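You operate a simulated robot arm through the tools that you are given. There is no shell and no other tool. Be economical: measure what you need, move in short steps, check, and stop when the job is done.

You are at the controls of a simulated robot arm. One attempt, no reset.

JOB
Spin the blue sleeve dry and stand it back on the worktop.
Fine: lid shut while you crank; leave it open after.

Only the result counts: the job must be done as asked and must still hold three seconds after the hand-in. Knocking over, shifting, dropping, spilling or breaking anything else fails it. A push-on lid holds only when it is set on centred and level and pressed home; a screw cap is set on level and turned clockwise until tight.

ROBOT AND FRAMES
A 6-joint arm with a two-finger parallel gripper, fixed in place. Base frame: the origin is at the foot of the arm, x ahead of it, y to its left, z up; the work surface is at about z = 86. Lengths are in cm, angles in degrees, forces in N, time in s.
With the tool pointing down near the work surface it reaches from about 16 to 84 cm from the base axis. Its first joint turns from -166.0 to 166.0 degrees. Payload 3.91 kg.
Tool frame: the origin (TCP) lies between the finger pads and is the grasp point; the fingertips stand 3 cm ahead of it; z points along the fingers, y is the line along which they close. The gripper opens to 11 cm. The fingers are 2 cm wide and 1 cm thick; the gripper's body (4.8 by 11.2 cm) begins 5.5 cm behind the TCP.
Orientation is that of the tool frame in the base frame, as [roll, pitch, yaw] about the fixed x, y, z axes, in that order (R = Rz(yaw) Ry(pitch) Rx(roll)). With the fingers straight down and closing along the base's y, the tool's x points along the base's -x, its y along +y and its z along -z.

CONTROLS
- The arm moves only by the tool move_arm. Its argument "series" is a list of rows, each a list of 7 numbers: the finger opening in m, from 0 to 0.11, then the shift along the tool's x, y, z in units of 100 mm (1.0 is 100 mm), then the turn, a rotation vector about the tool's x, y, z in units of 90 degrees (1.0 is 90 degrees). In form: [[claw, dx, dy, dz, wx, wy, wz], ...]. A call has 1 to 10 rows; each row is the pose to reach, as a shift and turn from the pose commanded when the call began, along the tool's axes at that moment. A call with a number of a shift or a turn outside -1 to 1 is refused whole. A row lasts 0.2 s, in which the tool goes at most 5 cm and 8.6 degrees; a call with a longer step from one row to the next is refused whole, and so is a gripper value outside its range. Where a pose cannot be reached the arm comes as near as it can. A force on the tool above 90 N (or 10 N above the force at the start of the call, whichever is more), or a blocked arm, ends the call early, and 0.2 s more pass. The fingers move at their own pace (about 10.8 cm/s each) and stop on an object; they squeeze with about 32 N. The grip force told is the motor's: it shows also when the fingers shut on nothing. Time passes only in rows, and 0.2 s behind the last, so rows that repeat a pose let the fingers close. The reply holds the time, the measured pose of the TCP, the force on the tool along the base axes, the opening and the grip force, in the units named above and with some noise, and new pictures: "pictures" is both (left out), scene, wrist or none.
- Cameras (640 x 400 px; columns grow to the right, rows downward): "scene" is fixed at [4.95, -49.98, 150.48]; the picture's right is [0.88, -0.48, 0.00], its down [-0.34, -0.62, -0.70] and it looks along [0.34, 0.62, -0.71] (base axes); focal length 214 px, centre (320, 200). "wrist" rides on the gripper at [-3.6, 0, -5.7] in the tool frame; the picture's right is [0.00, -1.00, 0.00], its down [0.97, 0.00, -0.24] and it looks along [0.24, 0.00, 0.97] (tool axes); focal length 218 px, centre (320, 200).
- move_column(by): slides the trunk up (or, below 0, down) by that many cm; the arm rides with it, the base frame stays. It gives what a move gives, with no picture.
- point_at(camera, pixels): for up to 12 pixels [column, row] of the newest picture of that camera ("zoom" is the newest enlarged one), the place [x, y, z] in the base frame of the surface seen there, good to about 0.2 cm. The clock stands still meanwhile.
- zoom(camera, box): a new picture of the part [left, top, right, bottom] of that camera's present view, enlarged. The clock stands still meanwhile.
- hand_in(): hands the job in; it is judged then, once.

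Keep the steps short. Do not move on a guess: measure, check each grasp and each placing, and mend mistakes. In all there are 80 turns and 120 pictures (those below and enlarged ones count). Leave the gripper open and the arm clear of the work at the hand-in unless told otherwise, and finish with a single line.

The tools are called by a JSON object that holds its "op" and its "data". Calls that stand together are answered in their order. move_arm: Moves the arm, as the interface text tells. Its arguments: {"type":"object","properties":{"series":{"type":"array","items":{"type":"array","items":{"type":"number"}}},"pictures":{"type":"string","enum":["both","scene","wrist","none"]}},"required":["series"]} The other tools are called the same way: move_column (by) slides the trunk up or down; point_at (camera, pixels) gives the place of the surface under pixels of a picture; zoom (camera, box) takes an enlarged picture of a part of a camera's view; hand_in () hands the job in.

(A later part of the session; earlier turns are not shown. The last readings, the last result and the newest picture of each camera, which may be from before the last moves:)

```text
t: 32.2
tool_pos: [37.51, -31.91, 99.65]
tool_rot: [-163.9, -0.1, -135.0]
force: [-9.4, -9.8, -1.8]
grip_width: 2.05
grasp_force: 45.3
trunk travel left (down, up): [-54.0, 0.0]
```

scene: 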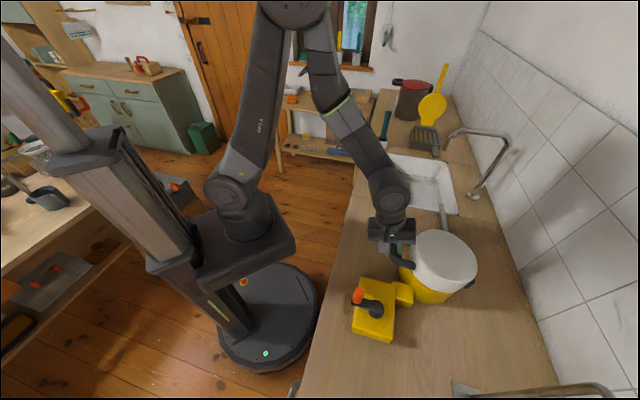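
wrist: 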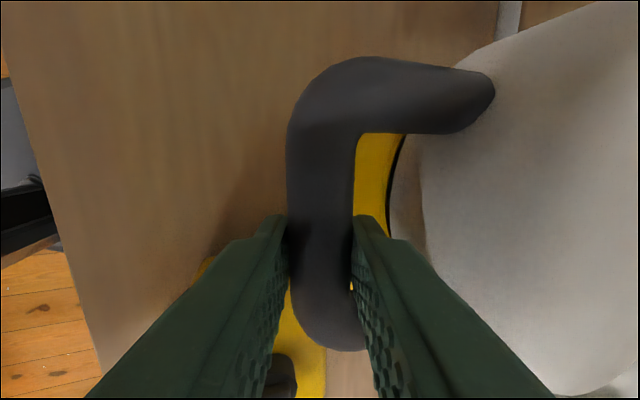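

Almost shut. I'll take the last 1.5 cm in small steps, watching for contact.

{"op": "move_arm", "data": {"series": [[0.01, 0, 0.03, 0.06, 0, 0, 0], [0.01, 0, 0.05, 0.11, 0, 0, 0], [0.01, 0, 0.064, 0.145, 0, 0, 0], [0.01, 0, 0.064, 0.145, 0, 0, 0]], "pictures": "both"}}

{"op": "zoom", "data": {"camera": "scene", "box": [340, 210, 520, 322]}}

```text
t: 33.2
tool_pos: [37.28, -31.74, 98.27]
tool_rot: [-163.8, -0.1, -135.0]
force: [-2.8, -9.2, 9.3]
grip_width: 2.02
grasp_force: 44.8
trunk travel left (down, up): [-54.0, 0.0]
```

scene: 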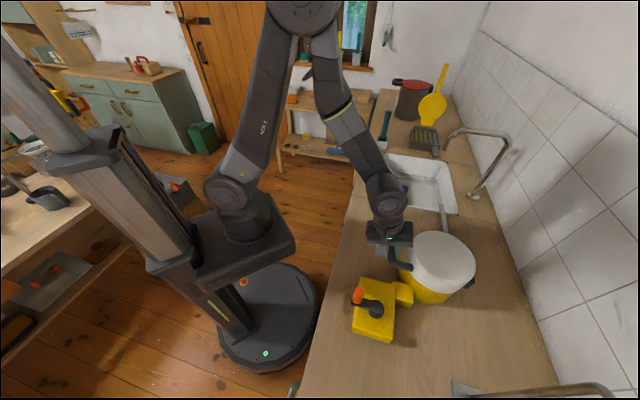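
wrist: 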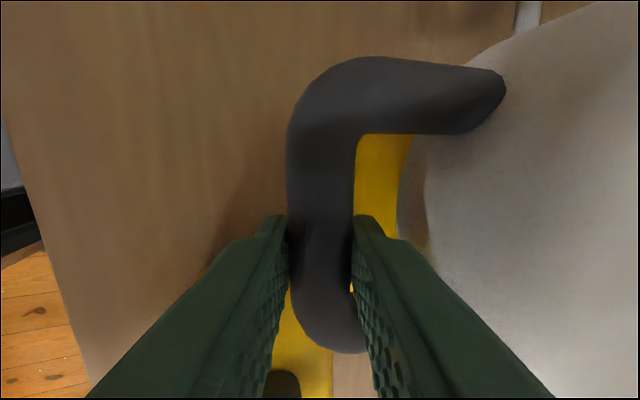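

```text
3.56 times, centred on (430, 266) of scene
```

zoom: 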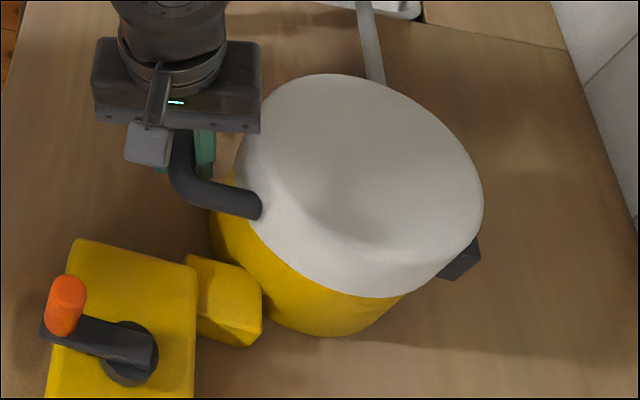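

Contact: +9 N upward, and the lid looks seated on the drum. I'll press slightly, open to 4 cm, back off along the tool and check that the lid is level.

{"op": "move_arm", "data": {"series": [[0.01, 0, 0.008, 0.03, 0, 0, 0], [0.01, 0, 0.008, 0.03, 0, 0, 0]], "pictures": "none"}}

{"op": "move_arm", "data": {"series": [[0.03, 0, 0, 0, 0, 0, 0], [0.04, 0, 0, 0, 0, 0, 0], [0.04, 0, 0, 0, 0, 0, 0], [0.04, 0, 0, -0.2, 0, 0, 0], [0.04, 0, 0, -0.5, 0, 0, 0], [0.04, 0, 0, -0.9, 0, 0, 0], [0.04, 0, 0, -0.9, 0, 0, 0]], "pictures": "both"}}

{"op": "zoom", "data": {"camera": "scene", "box": [340, 210, 520, 322]}}

```text
t: 33.9
tool_pos: [37.5, -31.86, 98.31]
tool_rot: [-163.4, -0.1, -135.1]
force: [-3.2, -9.0, 39.7]
grip_width: 2.04
grasp_force: 44.5
trunk travel left (down, up): [-54.0, 0.0]
```

```text
t: 35.5
tool_pos: [35.78, -30.02, 106.52]
tool_rot: [-164.0, -0.1, -135.0]
force: [0.8, -0.3, 0.5]
grip_width: 4.01
grasp_force: 0.0
trunk travel left (down, up): [-54.0, 0.0]
```

scene: 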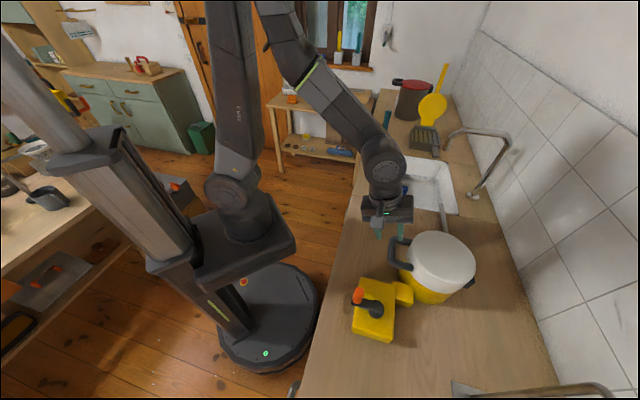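
wrist: 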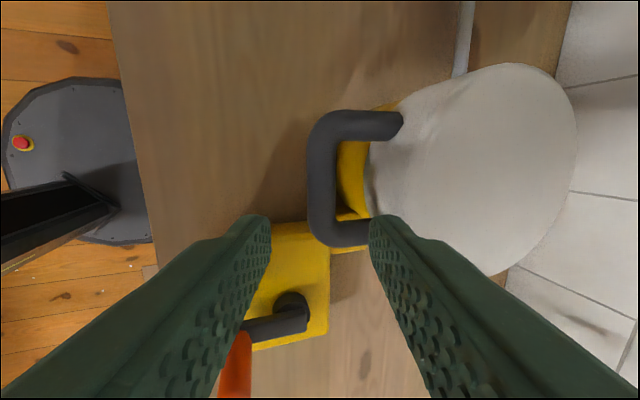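

```text
3.56 times, centred on (430, 266) of scene
```

zoom: 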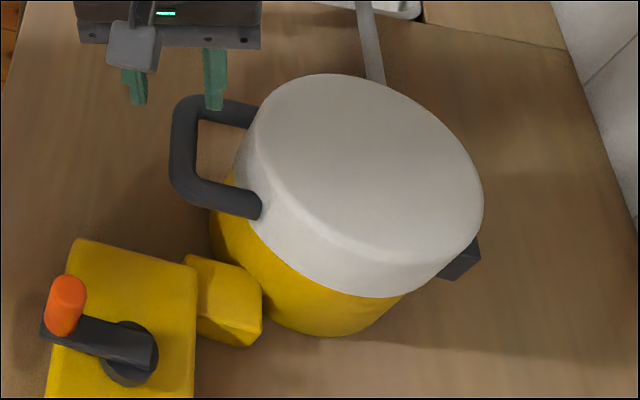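

Lid shut and released. I'll check that its top is level and measure the handle and the crank again.

{"op": "point_at", "data": {"camera": "zoom", "pixels": [[350, 90], [300, 170], [440, 170], [370, 240], [180, 150], [210, 110], [210, 195], [67, 285], [66, 320], [130, 345], [60, 280], [78, 295]]}}

{"op": "point_at", "data": {"camera": "wrist", "pixels": [[322, 160], [322, 190], [322, 220], [345, 123], [345, 233], [292, 300], [300, 315], [250, 330], [430, 120], [540, 120], [480, 200], [470, 90]]}}

```text
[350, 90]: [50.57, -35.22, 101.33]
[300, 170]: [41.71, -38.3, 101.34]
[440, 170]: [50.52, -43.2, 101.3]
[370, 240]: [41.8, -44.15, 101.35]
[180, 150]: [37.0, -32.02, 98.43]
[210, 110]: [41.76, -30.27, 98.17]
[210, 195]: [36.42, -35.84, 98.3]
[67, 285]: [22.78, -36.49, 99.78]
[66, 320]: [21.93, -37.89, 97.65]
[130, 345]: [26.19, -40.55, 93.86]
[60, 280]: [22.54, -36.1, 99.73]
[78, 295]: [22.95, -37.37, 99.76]
```

```text
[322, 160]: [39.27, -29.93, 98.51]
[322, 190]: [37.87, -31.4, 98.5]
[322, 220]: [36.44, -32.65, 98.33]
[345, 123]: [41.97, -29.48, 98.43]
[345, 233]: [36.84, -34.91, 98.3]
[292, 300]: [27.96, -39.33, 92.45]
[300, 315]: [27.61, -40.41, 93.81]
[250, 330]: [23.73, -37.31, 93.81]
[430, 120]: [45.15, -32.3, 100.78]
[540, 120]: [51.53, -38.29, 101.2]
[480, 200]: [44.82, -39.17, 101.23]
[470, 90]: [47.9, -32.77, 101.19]
```

The lid top is level at z 101.3, so it is shut. Next is the crank. I'll rise, straighten the tool, turn back to yaw 180 and go over the knob at about (22.6, -36.9).

{"op": "move_arm", "data": {"series": [[0.06, 0, 0, -0.3, -0.06, 0, 0], [0.06, 0, 0, -0.6, -0.12, 0, 0], [0.06, 0, 0, -0.8, -0.178, 0, 0], [0.06, 0, 0, -0.8, -0.178, 0, 0]], "pictures": "none"}}

{"op": "move_arm", "data": {"series": [[0.06, 0.15, 0.05, 0, 0, 0, 0.09], [0.06, 0.3, 0.1, 0, 0, 0, 0.18], [0.06, 0.5, 0.15, 0, 0, 0, 0.27], [0.06, 0.7, 0.2, 0, 0, 0, 0.36], [0.06, 0.9, 0.28, 0, 0, 0, 0.45], [0.06, 0.9, 0.28, 0, 0, 0, 0.5], [0.06, 0.9, 0.28, 0, 0, 0, 0.5]], "pictures": "wrist"}}

```text
t: 36.5
tool_pos: [34.08, -28.41, 114.34]
tool_rot: [180.0, -0.2, -135.0]
force: [-0.4, -0.6, 0.2]
grip_width: 6.02
grasp_force: 0.0
trunk travel left (down, up): [-54.0, 0.0]
```

```text
t: 38.0
tool_pos: [25.68, -32.85, 114.28]
tool_rot: [-179.8, -0.1, 179.9]
force: [-0.6, 0.6, -0.3]
grip_width: 6.0
grasp_force: 0.1
trunk travel left (down, up): [-54.0, 0.0]
```

wrist: 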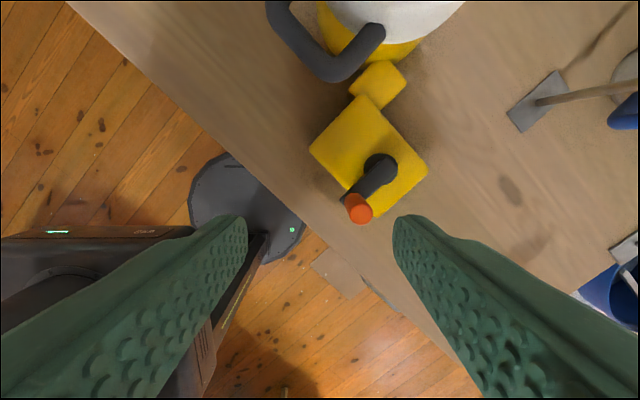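

{"op": "zoom", "data": {"camera": "wrist", "box": [300, 90, 460, 240]}}

{"op": "point_at", "data": {"camera": "wrist", "pixels": [[361, 214], [352, 213], [370, 213], [361, 206], [361, 222], [381, 168], [368, 164], [396, 166], [382, 154], [310, 150], [428, 168], [367, 225]]}}

```text
2.67 times, centred on (380, 165) of wrist
```

zoom: 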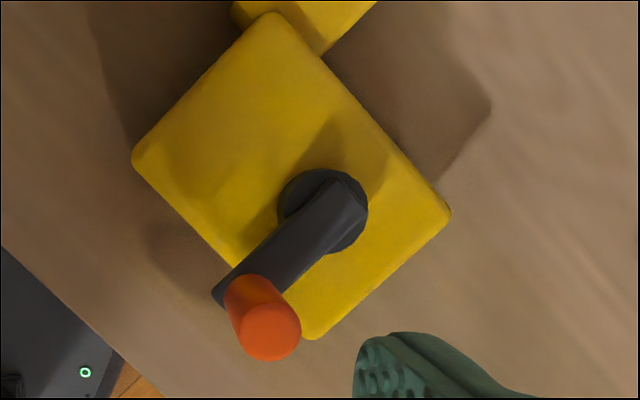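

```text
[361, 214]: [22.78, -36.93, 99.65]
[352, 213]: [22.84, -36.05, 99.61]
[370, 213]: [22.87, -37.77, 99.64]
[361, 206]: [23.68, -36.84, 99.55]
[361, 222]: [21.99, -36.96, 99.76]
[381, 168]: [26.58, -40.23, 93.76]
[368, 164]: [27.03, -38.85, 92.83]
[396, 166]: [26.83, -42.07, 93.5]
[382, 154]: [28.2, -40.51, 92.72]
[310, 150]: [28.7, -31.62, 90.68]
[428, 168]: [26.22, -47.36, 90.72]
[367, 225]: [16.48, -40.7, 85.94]
```

The knob centre is (22.8, -36.9), top z 99.7, 1.8 across. The crank axis is about (26.55, -40.4) and the radius about 5.15. I'll align and descend to z 97.6.

{"op": "move_arm", "data": {"series": [[0.06, 0.29, -0.2, 0.2, 0, 0, 0], [0.06, 0.29, -0.405, 0.5, 0, 0, 0], [0.06, 0.29, -0.405, 0.9, 0, 0, 0], [0.06, 0.29, -0.405, 0.9, 0, 0, 0]], "pictures": "wrist"}}

{"op": "point_at", "data": {"camera": "wrist", "pixels": [[320, 220], [320, 235], [320, 250], [310, 235], [330, 235], [300, 235], [340, 235]]}}

```text
t: 39.0
tool_pos: [22.95, -36.88, 105.27]
tool_rot: [-179.7, -0.2, -179.9]
force: [0.1, 0.2, 0.4]
grip_width: 5.99
grasp_force: 0.0
trunk travel left (down, up): [-54.0, 0.0]
```

wrist: 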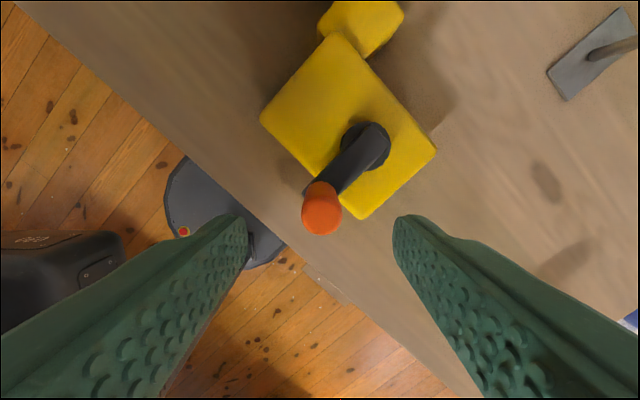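

```text
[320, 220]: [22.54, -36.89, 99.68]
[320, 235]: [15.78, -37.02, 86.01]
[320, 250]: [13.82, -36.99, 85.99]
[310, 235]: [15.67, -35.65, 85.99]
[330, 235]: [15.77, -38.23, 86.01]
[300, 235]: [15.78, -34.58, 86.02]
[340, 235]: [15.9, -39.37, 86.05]
```

Aligned. I'll descend 7.7 cm and close on the knob.

{"op": "move_arm", "data": {"series": [[0.06, 0, 0, 0.35, 0, 0, 0], [0.06, 0, 0, 0.65, 0, 0, 0], [0.06, 0, 0, 0.77, 0, 0, 0], [0.04, 0, 0, 0.77, 0, 0, 0], [0.02, 0, 0, 0.77, 0, 0, 0], [0.01, 0, 0, 0.77, 0, 0, 0], [0.01, 0, 0, 0.77, 0, 0, 0]], "pictures": "wrist"}}

```text
t: 40.6
tool_pos: [22.97, -36.75, 97.58]
tool_rot: [-179.9, -0.2, -179.9]
force: [2.2, -3.3, -2.1]
grip_width: 2.34
grasp_force: 45.1
trunk travel left (down, up): [-54.0, 0.0]
```

wrist: 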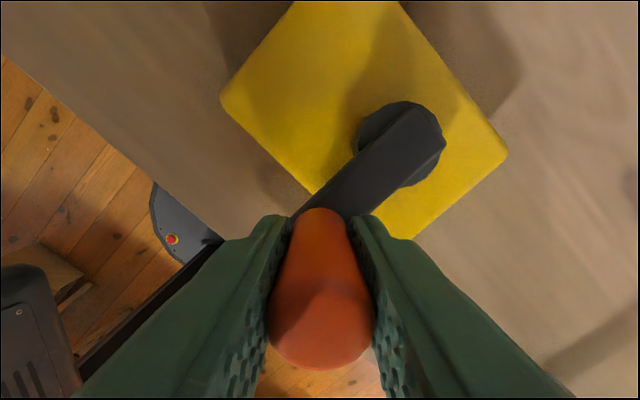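

The knob is held (2.34 wide). I'll refine the crank axis from this closer view before turning.

{"op": "point_at", "data": {"camera": "wrist", "pixels": [[358, 138], [376, 110], [400, 103], [435, 115], [443, 140], [425, 180], [405, 185], [410, 130], [385, 170], [340, 190], [220, 98], [507, 155]]}}

```text
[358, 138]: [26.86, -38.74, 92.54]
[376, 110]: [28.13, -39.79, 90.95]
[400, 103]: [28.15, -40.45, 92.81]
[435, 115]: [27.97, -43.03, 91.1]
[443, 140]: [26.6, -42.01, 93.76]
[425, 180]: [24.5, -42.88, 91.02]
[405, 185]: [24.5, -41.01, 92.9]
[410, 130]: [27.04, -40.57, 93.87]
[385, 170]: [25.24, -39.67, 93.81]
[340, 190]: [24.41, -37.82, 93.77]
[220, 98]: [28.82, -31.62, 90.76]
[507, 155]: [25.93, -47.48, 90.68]
```

The axis refines to (26.3, -40.5), radius 5.0, knob at 132°. First a 72° clockwise trial in half steps, reading the force.

{"op": "move_arm", "data": {"series": [[0.01, -0.13, 0.086, 0, 0, 0, 0], [0.01, -0.281, 0.127, 0, 0, 0, 0], [0.01, -0.437, 0.119, 0, 0, 0, 0], [0.01, -0.584, 0.064, 0, 0, 0, 0]], "pictures": "wrist"}}

```text
t: 41.6
tool_pos: [28.92, -35.64, 97.63]
tool_rot: [-180.0, -0.3, -179.9]
force: [6.6, 33.8, -12.2]
grip_width: 2.32
grasp_force: 45.5
trunk travel left (down, up): [-54.0, 0.0]
```

wrist: 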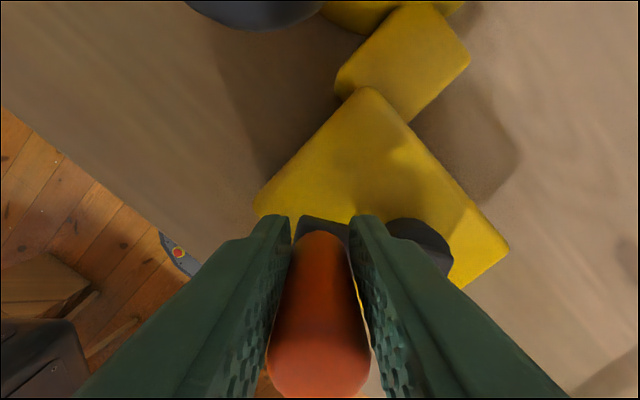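

The crank turned, but I was about 0.4 cm inside its true path (34 N outward), which points to an axis nearer (27.0, -40.4) and radius 5.35. I'll go on with those values to -22° and read again.

{"op": "move_arm", "data": {"series": [[0.01, -0.163, -0.019, 0, 0, 0, 0], [0.01, -0.3, -0.194, 0, 0, 0, 0], [0.01, -0.354, -0.41, 0, 0, 0, 0], [0.01, -0.315, -0.629, 0, 0, 0, 0]], "pictures": "wrist"}}

```text
t: 42.6
tool_pos: [32.87, -43.95, 97.61]
tool_rot: [-178.7, 0.5, -179.8]
force: [73.0, -43.5, 1.3]
grip_width: 0.02
grasp_force: 0.0
trunk travel left (down, up): [-54.0, 0.0]
```

wrist: 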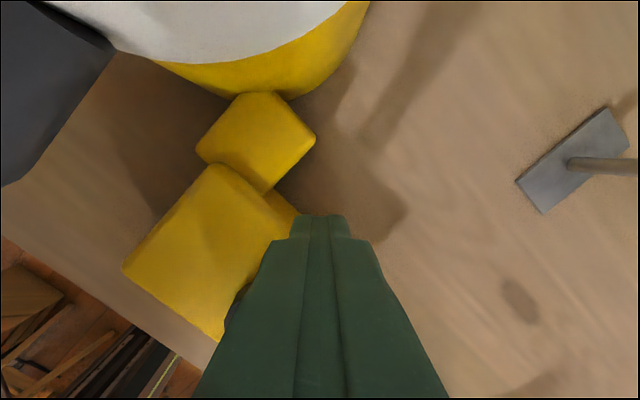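

The knob slipped out and the closed fingers are pressing on something. I'll go straight up and look.

{"op": "move_arm", "data": {"series": [[0.01, 0, 0, -0.2, 0, 0, 0], [0.01, 0, 0, -0.6, 0, 0, 0], [0.01, 0.2, 0.1, -0.9, 0, 0, 0], [0.03, 0.5, 0.3, -1, 0, 0, 0], [0.06, 0.5, 0.3, -1, 0, 0, 0]], "pictures": "both"}}

{"op": "zoom", "data": {"camera": "scene", "box": [330, 220, 510, 350]}}

```text
t: 43.9
tool_pos: [26.83, -39.43, 107.74]
tool_rot: [-179.8, -0.1, -180.0]
force: [-0.6, 0.1, -0.3]
grip_width: 6.0
grasp_force: 0.1
trunk travel left (down, up): [-54.0, 0.0]
```

scene: 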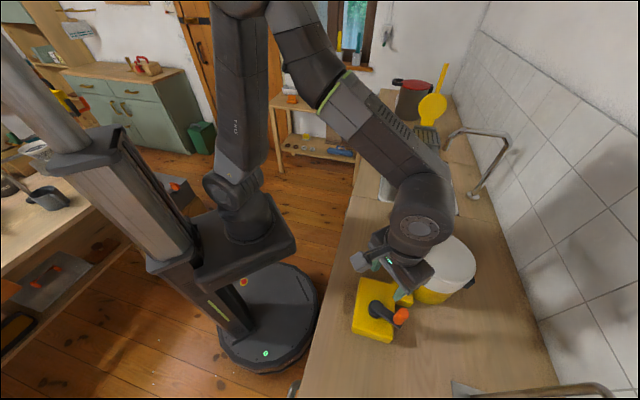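
wrist: 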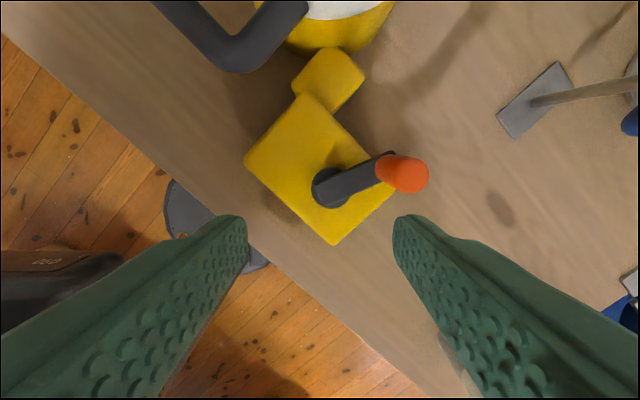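

```text
3.08 times, centred on (420, 285) of scene
```

zoom: 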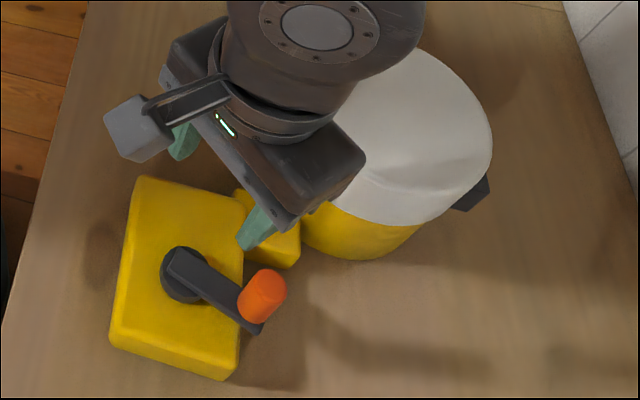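

The crank turned and its knob is now at (405,175) in the wrist picture. I'll measure the knob and check that the box hasn't shifted.

{"op": "point_at", "data": {"camera": "wrist", "pixels": [[407, 177], [397, 176], [418, 176], [407, 168], [407, 187], [325, 187], [313, 187], [345, 170], [328, 205], [245, 158], [395, 190], [340, 180]]}}

{"op": "zoom", "data": {"camera": "wrist", "box": [230, 60, 450, 250]}}

```text
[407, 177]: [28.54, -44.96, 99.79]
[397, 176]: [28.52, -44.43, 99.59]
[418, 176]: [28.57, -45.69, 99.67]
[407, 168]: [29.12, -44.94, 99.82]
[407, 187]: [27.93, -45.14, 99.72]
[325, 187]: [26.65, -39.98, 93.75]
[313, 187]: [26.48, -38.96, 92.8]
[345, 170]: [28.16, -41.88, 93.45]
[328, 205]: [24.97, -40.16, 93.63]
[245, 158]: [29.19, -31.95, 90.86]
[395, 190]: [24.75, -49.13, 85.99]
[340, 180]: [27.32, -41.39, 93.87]
```

```text
2.11 times, centred on (340, 155) of wrist
```

zoom: 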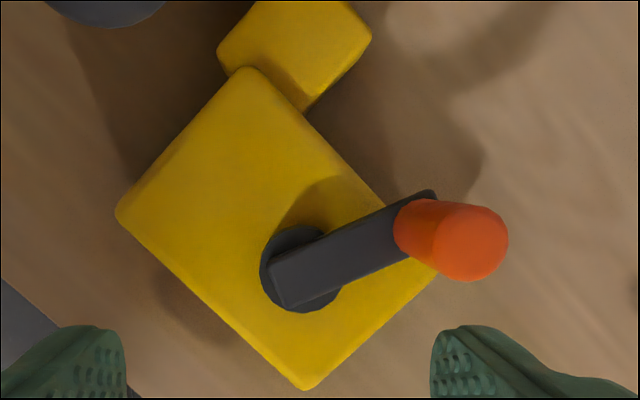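

The box hasn't moved. Knob now (28.5, -45.0), axis (26.47, -40.37), radius 5.05. Squeezing lets the knob slide sideways between the pads, so I'll push it round from behind with the closed fingers as a peg. I'll set the peg down at -10° on the circle, clear behind the knob.

{"op": "move_arm", "data": {"series": [[0.0, -0.23, -0.09, 0, 0, 0, 0], [0.0, -0.461, -0.182, 0, 0, 0, 0], [0.0, -0.461, -0.182, 0, 0, 0, 0], [0.0, -0.461, -0.182, 0.4, 0, 0, 0], [0.0, -0.461, -0.182, 0.8, 0, 0, 0], [0.0, -0.461, -0.182, 1, 0, 0, 0], [0.0, -0.461, -0.182, 1, 0, 0, 0]], "pictures": "wrist"}}

```text
t: 45.5
tool_pos: [31.42, -41.25, 97.6]
tool_rot: [-179.9, -0.1, 180.0]
force: [-0.6, -0.2, -0.1]
grip_width: 0.0
grasp_force: 32.1
trunk travel left (down, up): [-54.0, 0.0]
```

wrist: 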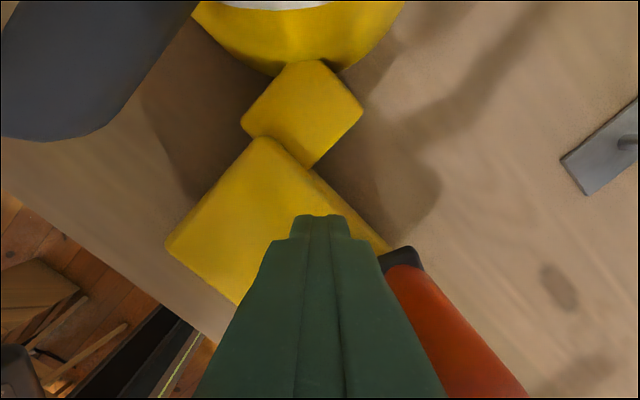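

The peg is at (31.4, -41.25) with the orange knob just ahead of it. I'll push one full clockwise turn in ten 36° steps.

{"op": "move_arm", "data": {"series": [[0, 0.147, -0.276, 0, 0, 0, 0], [0, 0.427, -0.412, 0, 0, 0, 0], [0, 0.734, -0.358, 0, 0, 0, 0], [0, 0.951, -0.134, 0, 0, 0, 0], [0, 0.995, 0.175, 0, 0, 0, 0], [0, 0.848, 0.451, 0, 0, 0, 0], [0, 0.568, 0.588, 0, 0, 0, 0], [0, 0.26, 0.534, 0, 0, 0, 0], [0, 0.043, 0.309, 0, 0, 0, 0], [0, 0, 0, 0, 0, 0, 0]], "pictures": "both"}}

```text
t: 47.6
tool_pos: [31.57, -41.46, 97.57]
tool_rot: [-179.9, -0.1, 180.0]
force: [0.6, -0.4, -0.2]
grip_width: 0.0
grasp_force: 31.9
trunk travel left (down, up): [-54.0, 0.0]
```

scene: 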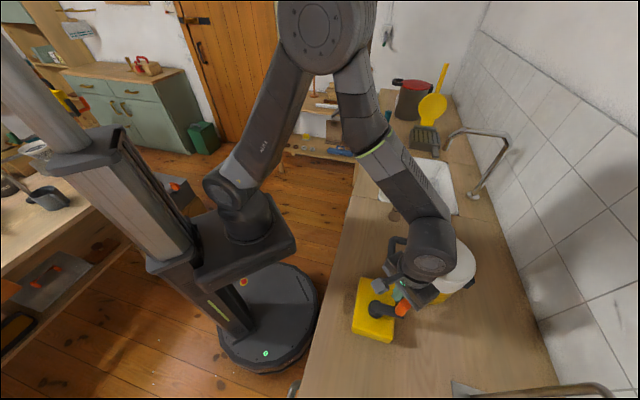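
wrist: 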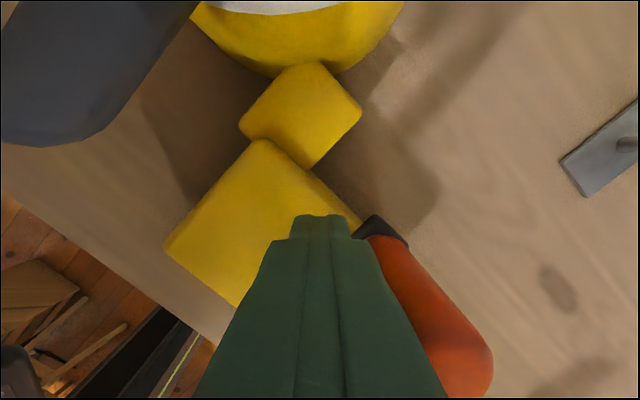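

One full turn works: force under 1 N at the end, the knob just ahead of the peg, and the box unmoved. I'll repeat four more turns, checking the readings.

{"op": "move_arm", "data": {"series": [[0, 0.147, -0.276, 0, 0, 0, 0], [0, 0.427, -0.412, 0, 0, 0, 0], [0, 0.734, -0.358, 0, 0, 0, 0], [0, 0.951, -0.134, 0, 0, 0, 0], [0, 0.995, 0.175, 0, 0, 0, 0], [0, 0.848, 0.451, 0, 0, 0, 0], [0, 0.568, 0.588, 0, 0, 0, 0], [0, 0.26, 0.534, 0, 0, 0, 0], [0, 0.043, 0.309, 0, 0, 0, 0], [0, 0, 0, 0, 0, 0, 0]], "pictures": "none"}}

{"op": "move_arm", "data": {"series": [[0, 0.147, -0.276, 0, 0, 0, 0], [0, 0.427, -0.412, 0, 0, 0, 0], [0, 0.734, -0.358, 0, 0, 0, 0], [0, 0.951, -0.134, 0, 0, 0, 0], [0, 0.995, 0.175, 0, 0, 0, 0], [0, 0.848, 0.451, 0, 0, 0, 0], [0, 0.568, 0.588, 0, 0, 0, 0], [0, 0.26, 0.534, 0, 0, 0, 0], [0, 0.043, 0.309, 0, 0, 0, 0], [0, 0, 0, 0, 0, 0, 0]], "pictures": "wrist"}}

{"op": "move_arm", "data": {"series": [[0, 0.147, -0.276, 0, 0, 0, 0], [0, 0.427, -0.412, 0, 0, 0, 0], [0, 0.734, -0.358, 0, 0, 0, 0], [0, 0.951, -0.134, 0, 0, 0, 0], [0, 0.995, 0.175, 0, 0, 0, 0], [0, 0.848, 0.451, 0, 0, 0, 0], [0, 0.568, 0.588, 0, 0, 0, 0], [0, 0.26, 0.534, 0, 0, 0, 0], [0, 0.043, 0.309, 0, 0, 0, 0], [0, 0, 0, 0, 0, 0, 0]], "pictures": "none"}}

{"op": "move_arm", "data": {"series": [[0, 0.147, -0.276, 0, 0, 0, 0], [0, 0.427, -0.412, 0, 0, 0, 0], [0, 0.734, -0.358, 0, 0, 0, 0], [0, 0.951, -0.134, 0, 0, 0, 0], [0, 0.995, 0.175, 0, 0, 0, 0], [0, 0.848, 0.451, 0, 0, 0, 0], [0, 0.568, 0.588, 0, 0, 0, 0], [0, 0.26, 0.534, 0, 0, 0, 0], [0, 0.043, 0.309, 0, 0, 0, 0], [0, 0, 0, 0, 0, 0, 0]], "pictures": "both"}}

```text
t: 49.9
tool_pos: [31.57, -41.32, 97.55]
tool_rot: [-179.8, -0.1, 180.0]
force: [0.3, -0.2, -0.2]
grip_width: 0.0
grasp_force: 31.6
trunk travel left (down, up): [-54.0, 0.0]
```

```text
t: 52.0
tool_pos: [31.49, -41.41, 97.72]
tool_rot: [-179.9, -0.1, -179.9]
force: [0.9, -0.3, 0.3]
grip_width: 0.0
grasp_force: 31.7
trunk travel left (down, up): [-54.0, 0.0]
```

wrist: 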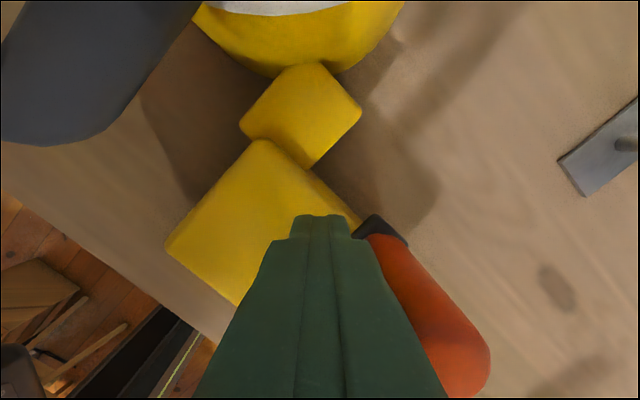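

```text
t: 54.2
tool_pos: [31.64, -41.49, 97.57]
tool_rot: [-179.9, -0.1, -180.0]
force: [0.3, 0.4, 0.4]
grip_width: 0.02
grasp_force: 31.6
trunk travel left (down, up): [-54.0, 0.0]
```

```text
t: 56.5
tool_pos: [31.42, -41.43, 97.48]
tool_rot: [-179.9, 0.1, -179.9]
force: [0.6, 0.4, -0.3]
grip_width: 0.01
grasp_force: 31.8
trunk travel left (down, up): [-54.0, 0.0]
```

scene: 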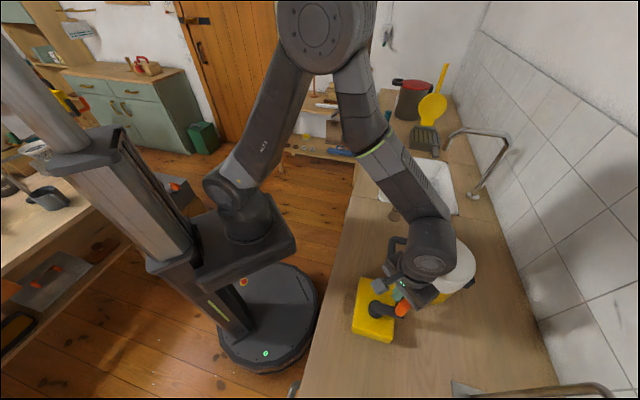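
wrist: 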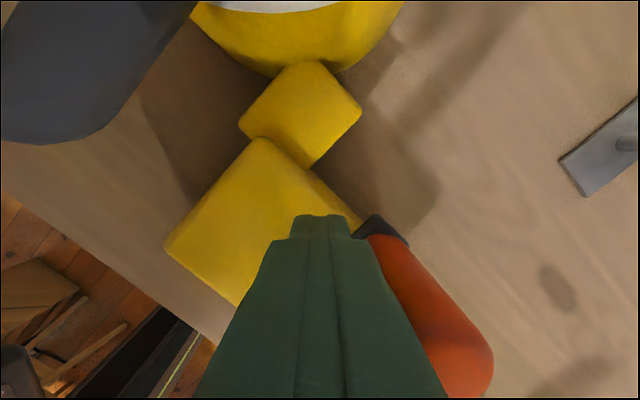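

Five turns done with no drift. I can't see how dry the sleeve is, so I'll add five more.

{"op": "move_arm", "data": {"series": [[0, 0.147, -0.276, 0, 0, 0, 0], [0, 0.427, -0.412, 0, 0, 0, 0], [0, 0.734, -0.358, 0, 0, 0, 0], [0, 0.951, -0.134, 0, 0, 0, 0], [0, 0.995, 0.175, 0, 0, 0, 0], [0, 0.848, 0.451, 0, 0, 0, 0], [0, 0.568, 0.588, 0, 0, 0, 0], [0, 0.26, 0.534, 0, 0, 0, 0], [0, 0.043, 0.309, 0, 0, 0, 0], [0, 0, 0, 0, 0, 0, 0]], "pictures": "none"}}

{"op": "move_arm", "data": {"series": [[0, 0.147, -0.276, 0, 0, 0, 0], [0, 0.427, -0.412, 0, 0, 0, 0], [0, 0.734, -0.358, 0, 0, 0, 0], [0, 0.951, -0.134, 0, 0, 0, 0], [0, 0.995, 0.175, 0, 0, 0, 0], [0, 0.848, 0.451, 0, 0, 0, 0], [0, 0.568, 0.588, 0, 0, 0, 0], [0, 0.26, 0.534, 0, 0, 0, 0], [0, 0.043, 0.309, 0, 0, 0, 0], [0, 0, 0, 0, 0, 0, 0]], "pictures": "none"}}

{"op": "move_arm", "data": {"series": [[0, 0.147, -0.276, 0, 0, 0, 0], [0, 0.427, -0.412, 0, 0, 0, 0], [0, 0.734, -0.358, 0, 0, 0, 0], [0, 0.951, -0.134, 0, 0, 0, 0], [0, 0.995, 0.175, 0, 0, 0, 0], [0, 0.848, 0.451, 0, 0, 0, 0], [0, 0.568, 0.588, 0, 0, 0, 0], [0, 0.26, 0.534, 0, 0, 0, 0], [0, 0.043, 0.309, 0, 0, 0, 0], [0, 0, 0, 0, 0, 0, 0]], "pictures": "none"}}

{"op": "move_arm", "data": {"series": [[0, 0.147, -0.276, 0, 0, 0, 0], [0, 0.427, -0.412, 0, 0, 0, 0], [0, 0.734, -0.358, 0, 0, 0, 0], [0, 0.951, -0.134, 0, 0, 0, 0], [0, 0.995, 0.175, 0, 0, 0, 0], [0, 0.848, 0.451, 0, 0, 0, 0], [0, 0.568, 0.588, 0, 0, 0, 0], [0, 0.26, 0.534, 0, 0, 0, 0], [0, 0.043, 0.309, 0, 0, 0, 0], [0, 0, 0, 0, 0, 0, 0]], "pictures": "none"}}

{"op": "move_arm", "data": {"series": [[0, 0.147, -0.276, 0, 0, 0, 0], [0, 0.427, -0.412, 0, 0, 0, 0], [0, 0.734, -0.358, 0, 0, 0, 0], [0, 0.951, -0.134, 0, 0, 0, 0], [0, 0.995, 0.175, 0, 0, 0, 0], [0, 0.848, 0.451, 0, 0, 0, 0], [0, 0.568, 0.588, 0, 0, 0, 0], [0, 0.26, 0.534, 0, 0, 0, 0], [0, 0.043, 0.309, 0, 0, 0, 0], [0, 0, 0, 0, 0, 0, 0]], "pictures": "wrist"}}

```text
t: 58.6
tool_pos: [31.64, -41.3, 97.63]
tool_rot: [-179.9, -0.1, -180.0]
force: [-0.1, -0.2, 0.8]
grip_width: 0.0
grasp_force: 31.5
trunk travel left (down, up): [-54.0, 0.0]
```

```text
t: 60.9
tool_pos: [31.43, -41.33, 97.54]
tool_rot: [-180.0, -0.1, -180.0]
force: [0.0, -0.2, 0.0]
grip_width: 0.01
grasp_force: 31.9
trunk travel left (down, up): [-54.0, 0.0]
```

```text
t: 63.0
tool_pos: [31.39, -41.3, 97.65]
tool_rot: [-179.8, -0.2, 180.0]
force: [-1.2, 0.2, 0.0]
grip_width: 0.02
grasp_force: 31.9
trunk travel left (down, up): [-54.0, 0.0]
```

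```text
t: 65.2
tool_pos: [31.65, -41.5, 97.7]
tool_rot: [-179.9, -0.1, 180.0]
force: [-0.2, 0.2, 0.0]
grip_width: 0.0
grasp_force: 32.2
trunk travel left (down, up): [-54.0, 0.0]
```

```text
t: 66.7
tool_pos: [22.75, -39.42, 98.14]
tool_rot: [-177.6, 0.6, -179.5]
force: [-36.8, -75.2, 1.5]
grip_width: 0.0
grasp_force: 32.3
trunk travel left (down, up): [-54.0, 0.0]
stopped in row 7: the force on the tool passed its limit (the readings are from after the stop); the commanded pose is now the measured one
```

wrist: 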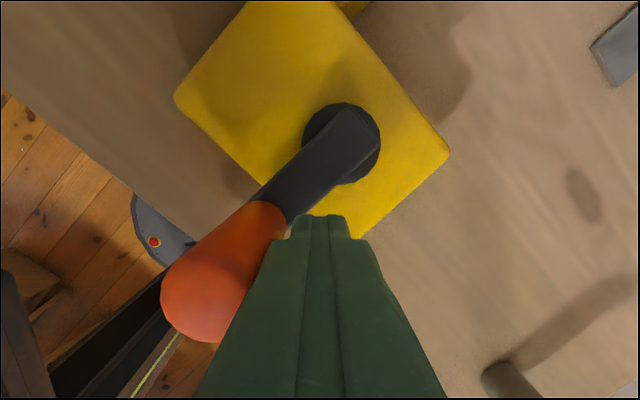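

The peg slipped to the inside of the knob during the tenth turn and jammed, and the call stopped. More than nine turns are done, which is plenty. I'll back off, rise and check that the box hasn't shifted.

{"op": "move_arm", "data": {"series": [[0, -0.03, -0.1, 0, 0, 0, 0], [0, -0.05, -0.2, -0.1, 0, 0, 0], [0, -0.05, -0.2, -0.5, 0, 0, 0], [0.02, -0.05, -0.2, -0.9, 0, 0, 0], [0.04, -0.1, -0.2, -1, 0, 0, 0], [0.04, -0.1, -0.2, -1, 0, 0, 0]], "pictures": "both"}}

{"op": "zoom", "data": {"camera": "wrist", "box": [200, 0, 440, 240]}}

{"op": "zoom", "data": {"camera": "scene", "box": [330, 220, 510, 350]}}

```text
t: 68.1
tool_pos: [23.9, -39.69, 108.14]
tool_rot: [-178.5, 0.2, -179.8]
force: [0.1, 0.1, 1.3]
grip_width: 4.0
grasp_force: 0.0
trunk travel left (down, up): [-54.0, 0.0]
```

scene: 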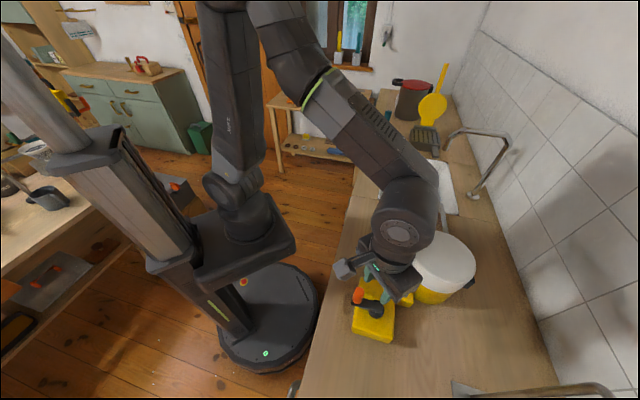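
wrist: 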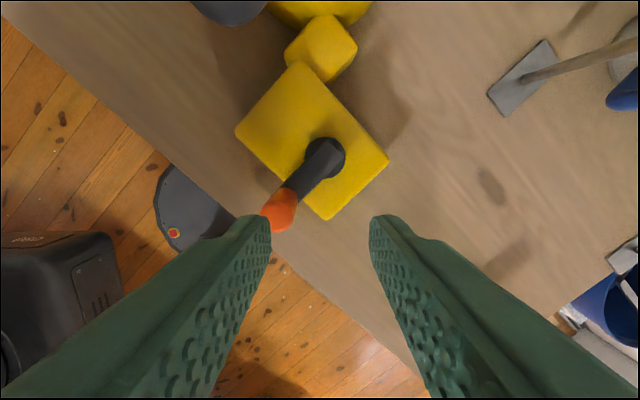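

```text
1.67 times, centred on (320, 120) of wrist
```

zoom: 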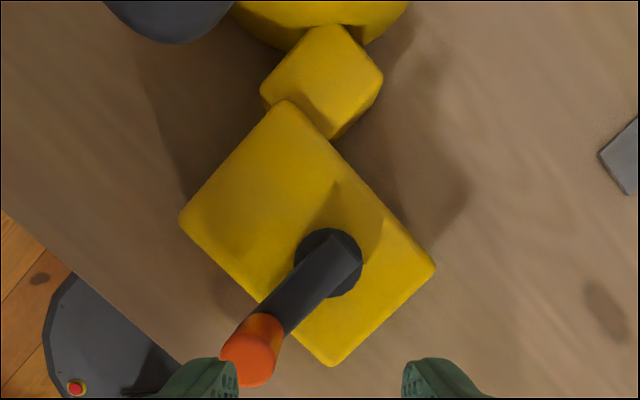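

```text
3.08 times, centred on (420, 285) of scene
```

zoom: 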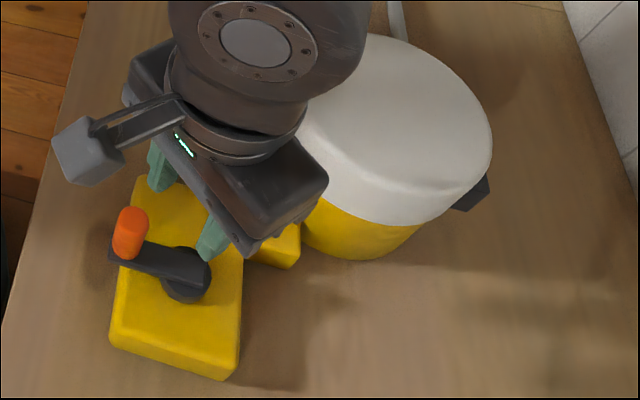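

The box, drum and lid are all in place. Next I'll reopen the lid. I'll rise, turn to yaw -135 and go near the handle bar, whose centre is about (38.3, -31.0, 97.5).

{"op": "move_arm", "data": {"series": [[0.05, -0.1, 0.1, -0.3, -0.01, 0, -0.09], [0.05, -0.3, 0.3, -0.5, -0.017, 0, -0.18], [0.05, -0.5, 0.5, -0.59, -0.017, 0, -0.27], [0.05, -0.7, 0.7, -0.59, -0.017, 0, -0.36], [0.05, -0.9, 0.9, -0.59, -0.017, 0, -0.45], [0.05, -0.91, 0.97, -0.59, -0.017, 0, -0.5], [0.05, -0.91, 0.97, -0.59, -0.017, 0, -0.5]], "pictures": "none"}}

{"op": "move_arm", "data": {"series": [[0.05, 0, 0, 0, 0.09, 0, 0], [0.05, 0, 0, 0, 0.178, 0, 0], [0.05, 0, 0, 0, 0.178, 0, 0]], "pictures": "wrist"}}

```text
t: 69.7
tool_pos: [32.96, -29.87, 113.72]
tool_rot: [179.8, -0.5, -134.8]
force: [0.2, 0.1, -0.1]
grip_width: 4.99
grasp_force: 0.0
trunk travel left (down, up): [-54.0, 0.0]
```

```text
t: 70.5
tool_pos: [32.99, -29.96, 113.87]
tool_rot: [-164.0, -0.3, -134.8]
force: [0.2, 1.3, -0.2]
grip_width: 4.98
grasp_force: 0.0
trunk travel left (down, up): [-54.0, 0.0]
```

wrist: 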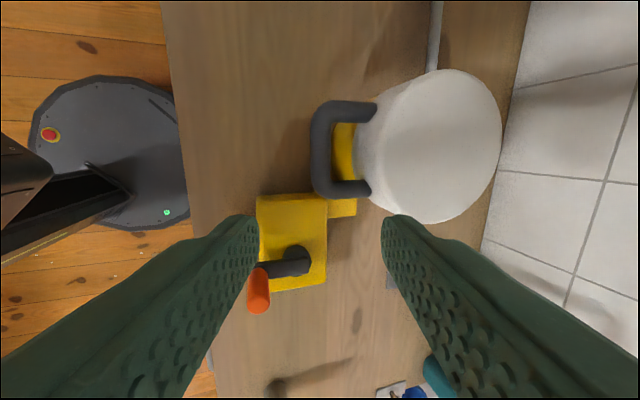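

The bar is nearly straight ahead, 17 cm along the tool and 3 cm sideways. I'll go 9 cm in and check.

{"op": "move_arm", "data": {"series": [[0.05, -0.15, 0.01, 0.2, 0, 0, 0], [0.05, -0.3, 0.02, 0.5, 0, 0, 0], [0.05, -0.3, 0.02, 0.9, 0, 0, 0], [0.05, -0.3, 0.02, 0.9, 0, 0, 0]], "pictures": "wrist"}}

{"op": "point_at", "data": {"camera": "wrist", "pixels": [[310, 200], [316, 200], [322, 200], [328, 200], [334, 200], [322, 170], [322, 230], [300, 200], [345, 200]]}}

```text
t: 71.5
tool_pos: [36.58, -29.37, 105.15]
tool_rot: [-164.0, -0.4, -134.9]
force: [0.1, 0.2, 0.6]
grip_width: 5.0
grasp_force: 0.1
trunk travel left (down, up): [-54.0, 0.0]
```

wrist: 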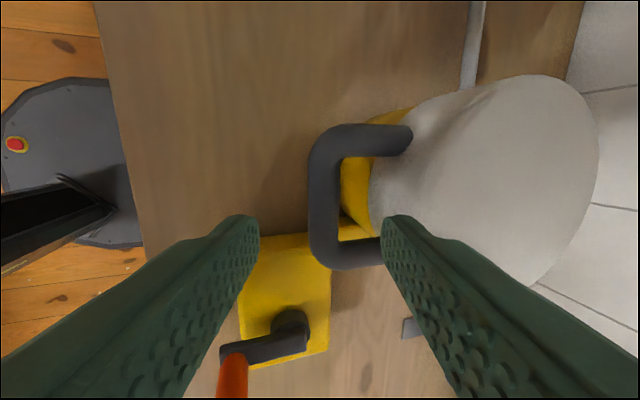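

```text
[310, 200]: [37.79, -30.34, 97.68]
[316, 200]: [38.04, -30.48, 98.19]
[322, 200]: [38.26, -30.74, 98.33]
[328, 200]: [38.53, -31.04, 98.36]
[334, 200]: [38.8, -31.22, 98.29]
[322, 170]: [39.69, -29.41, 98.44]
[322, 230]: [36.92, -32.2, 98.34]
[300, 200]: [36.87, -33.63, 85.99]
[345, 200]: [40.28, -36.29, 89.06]
```

Bar centred, 8.1 cm ahead. I'll advance 8 cm and close.

{"op": "move_arm", "data": {"series": [[0.05, -0.01, 0, 0.35, 0, 0, 0], [0.05, -0.01, 0, 0.65, 0, 0, 0], [0.05, -0.01, -0.005, 0.81, 0, 0, 0], [0.05, -0.01, -0.005, 0.81, 0, 0, 0], [0.03, -0.01, -0.005, 0.81, 0, 0, 0], [0.01, -0.01, -0.005, 0.81, 0, 0, 0], [0.01, -0.01, -0.005, 0.81, 0, 0, 0]], "pictures": "wrist"}}

```text
t: 73.1
tool_pos: [38.39, -31.21, 97.35]
tool_rot: [-163.8, -0.4, -134.8]
force: [10.6, -11.6, 7.4]
grip_width: 2.04
grasp_force: 44.8
trunk travel left (down, up): [-54.0, 0.0]
```

wrist: 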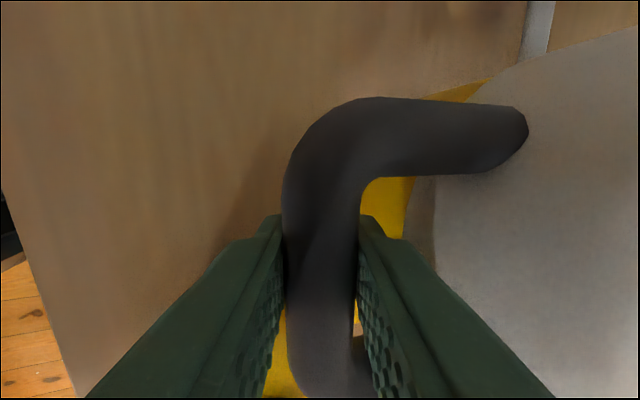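

Held (2.04). The bar is at 174° on the arc with radius 20.76. I'll lift the lid along the arc at constant tilt, to 146° first.

{"op": "move_arm", "data": {"series": [[0.01, 0, -0.084, -0.138, 0, 0, 0], [0.01, 0, -0.171, -0.297, 0, 0, 0], [0.01, 0, -0.314, -0.507, 0, 0, 0], [0.01, 0, -0.483, -0.697, 0, 0, 0], [0.01, 0, -0.617, -0.819, 0, 0, 0]], "pictures": "scene"}}

```text
t: 74.3
tool_pos: [40.79, -33.36, 107.03]
tool_rot: [-164.0, -0.6, -134.7]
force: [-6.7, 5.6, 4.3]
grip_width: 2.05
grasp_force: 44.9
trunk travel left (down, up): [-54.0, 0.0]
```

scene: 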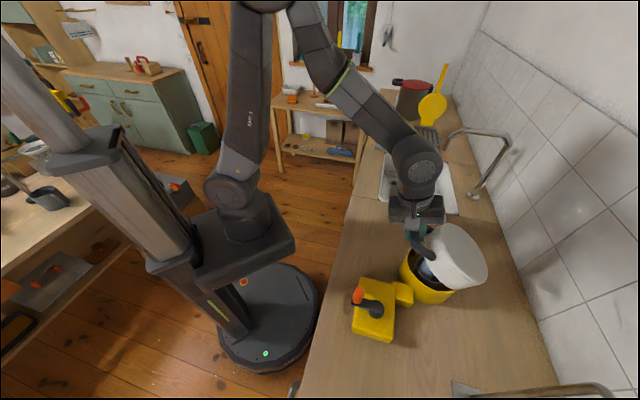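

Tracking well. Next section, 146° to 116°.

{"op": "move_arm", "data": {"series": [[0.01, 0, -0.212, -0.149, 0, 0, 0], [0.01, 0, -0.468, -0.29, 0, 0, 0], [0.01, 0, -0.741, -0.395, 0, 0, 0], [0.01, 0, -0.99, -0.454, 0, 0, 0]], "pictures": "none"}}

```text
t: 75.3
tool_pos: [46.9, -39.5, 114.03]
tool_rot: [-164.0, -0.4, -134.8]
force: [-1.6, -3.9, -2.0]
grip_width: 2.02
grasp_force: 44.7
trunk travel left (down, up): [-54.0, 0.0]
```

Next section, 115° to 88°.

{"op": "move_arm", "data": {"series": [[0.01, 0, -0.255, -0.031, 0, 0, 0], [0.01, 0, -0.545, -0.02, 0, 0, 0], [0.01, 0, -0.83, 0.029, 0, 0, 0], [0.01, 0, -0.968, 0.069, 0, 0, 0]], "pictures": "none"}}

```text
t: 76.3
tool_pos: [53.44, -46.0, 116.0]
tool_rot: [-164.1, -0.4, -134.8]
force: [-5.7, -6.2, -0.9]
grip_width: 2.04
grasp_force: 45.3
trunk travel left (down, up): [-54.0, 0.0]
```

The last 13°, to the original open rest.

{"op": "move_arm", "data": {"series": [[0.01, 0, -0.12, 0.04, 0, 0, 0], [0.01, 0, -0.231, 0.082, 0, 0, 0], [0.01, 0, -0.393, 0.163, 0, 0, 0], [0.01, 0, -0.452, 0.191, 0, 0, 0], [0.01, 0, -0.452, 0.191, 0, 0, 0]], "pictures": "both"}}

```text
t: 77.5
tool_pos: [56.97, -49.39, 115.51]
tool_rot: [-164.1, -0.4, -134.8]
force: [-7.2, -0.6, -2.7]
grip_width: 2.04
grasp_force: 45.0
trunk travel left (down, up): [-54.0, 0.0]
```

scene: 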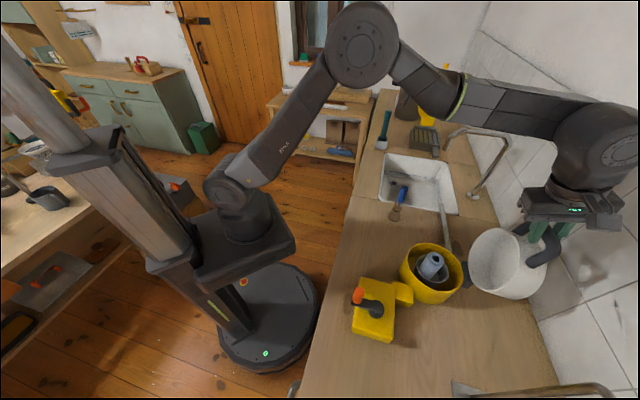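
wrist: 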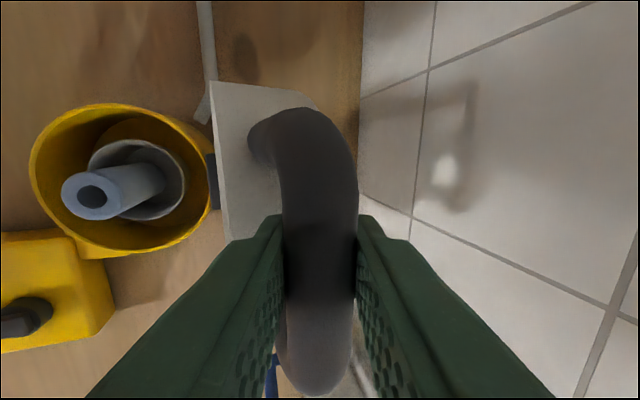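

The lid is back at its original open position and the sleeve looks paler (drier) than before. I'll release, back off 10 cm along the tool and check the lid stays.

{"op": "move_arm", "data": {"series": [[0.03, 0, 0, 0, 0, 0, 0], [0.05, 0, 0, 0, 0, 0, 0], [0.05, 0, 0, 0, 0, 0, 0], [0.05, 0, 0, -0.2, 0, 0, 0], [0.05, 0, 0, -0.5, 0, 0, 0], [0.05, 0, 0, -0.8, 0, 0, 0], [0.05, 0, 0, -1, 0, 0, 0]], "pictures": "scene"}}

```text
t: 79.1
tool_pos: [55.14, -47.42, 125.04]
tool_rot: [-164.1, -0.4, -134.7]
force: [0.9, 0.7, -0.5]
grip_width: 5.01
grasp_force: 0.0
trunk travel left (down, up): [-54.0, 0.0]
```

scene: 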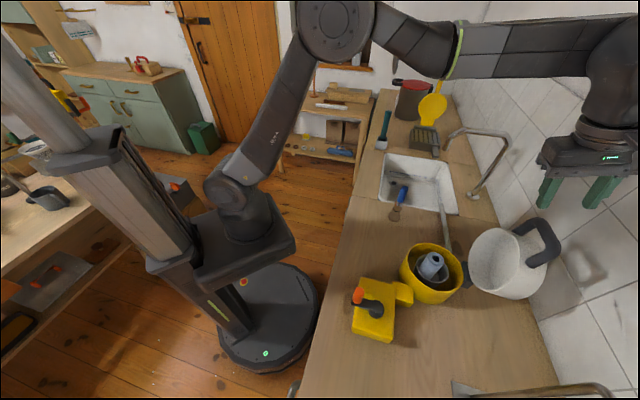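

The lid stays open. I'll move back over the drum, straighten the tool, turn to yaw 180 and look at the sleeve.

{"op": "move_arm", "data": {"series": [[0.06, 0, 0.32, -0.092, -0.06, 0, 0], [0.06, 0, 0.64, -0.184, -0.12, 0, 0], [0.06, 0, 0.961, -0.276, -0.177, 0, 0], [0.06, 0, 0.961, -0.276, -0.177, 0, 0]], "pictures": "none"}}

{"op": "move_arm", "data": {"series": [[0.06, 0, 0, 0, 0, 0, 0.09], [0.06, 0, 0, 0, 0, 0, 0.18], [0.06, 0, 0, 0, 0, 0, 0.27], [0.06, 0, 0.05, 0.2, 0, 0, 0.36], [0.06, 0, 0.1, 0.4, 0, 0, 0.45], [0.06, 0, 0.1, 0.6, 0, 0, 0.5], [0.06, 0, 0.1, 0.6, 0, 0, 0.5]], "pictures": "both"}}

{"op": "zoom", "data": {"camera": "wrist", "box": [220, 80, 440, 300]}}

```text
t: 80.1
tool_pos: [47.95, -40.42, 124.94]
tool_rot: [179.9, -0.5, -134.8]
force: [0.0, -0.4, 0.1]
grip_width: 6.02
grasp_force: 0.0
trunk travel left (down, up): [-54.0, 0.0]
```

```text
t: 81.7
tool_pos: [47.28, -39.75, 119.02]
tool_rot: [-179.7, -0.3, -179.7]
force: [-0.3, 0.1, -0.9]
grip_width: 5.99
grasp_force: 0.1
trunk travel left (down, up): [-54.0, 0.0]
```

scene: 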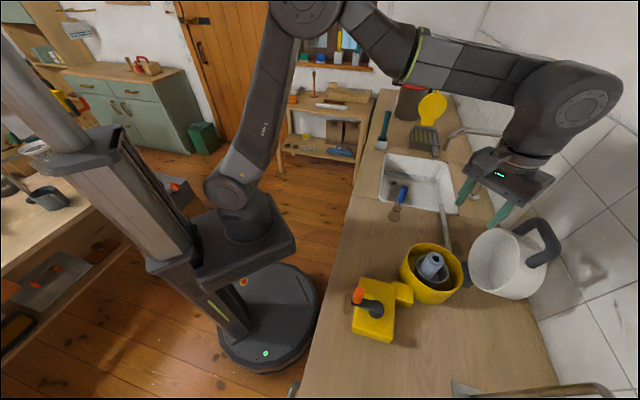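
wrist: 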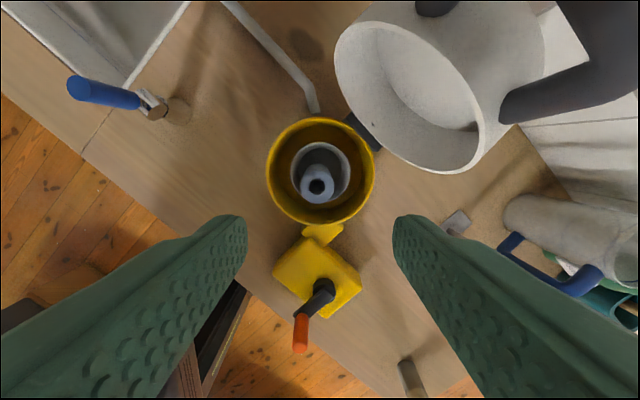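

```text
1.82 times, centred on (330, 190) of wrist
```

zoom: 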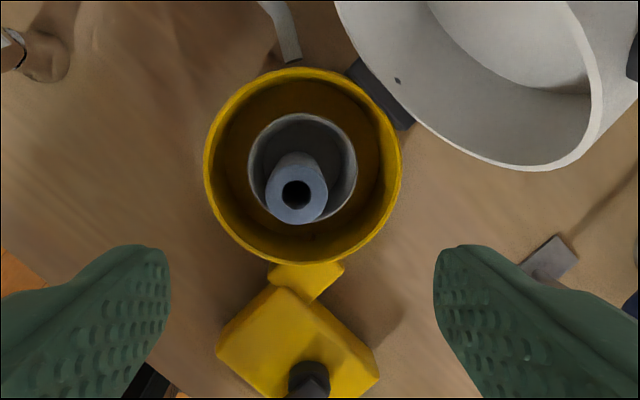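

{"op": "point_at", "data": {"camera": "wrist", "pixels": [[303, 184], [332, 184], [317, 199], [317, 173], [317, 160], [327, 162], [308, 162], [317, 186]]}}

```text
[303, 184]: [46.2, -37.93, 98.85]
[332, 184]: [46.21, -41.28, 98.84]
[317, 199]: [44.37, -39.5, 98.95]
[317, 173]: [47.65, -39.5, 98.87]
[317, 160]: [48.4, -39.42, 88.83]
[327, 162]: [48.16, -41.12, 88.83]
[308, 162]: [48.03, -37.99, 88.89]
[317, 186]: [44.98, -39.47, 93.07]
```

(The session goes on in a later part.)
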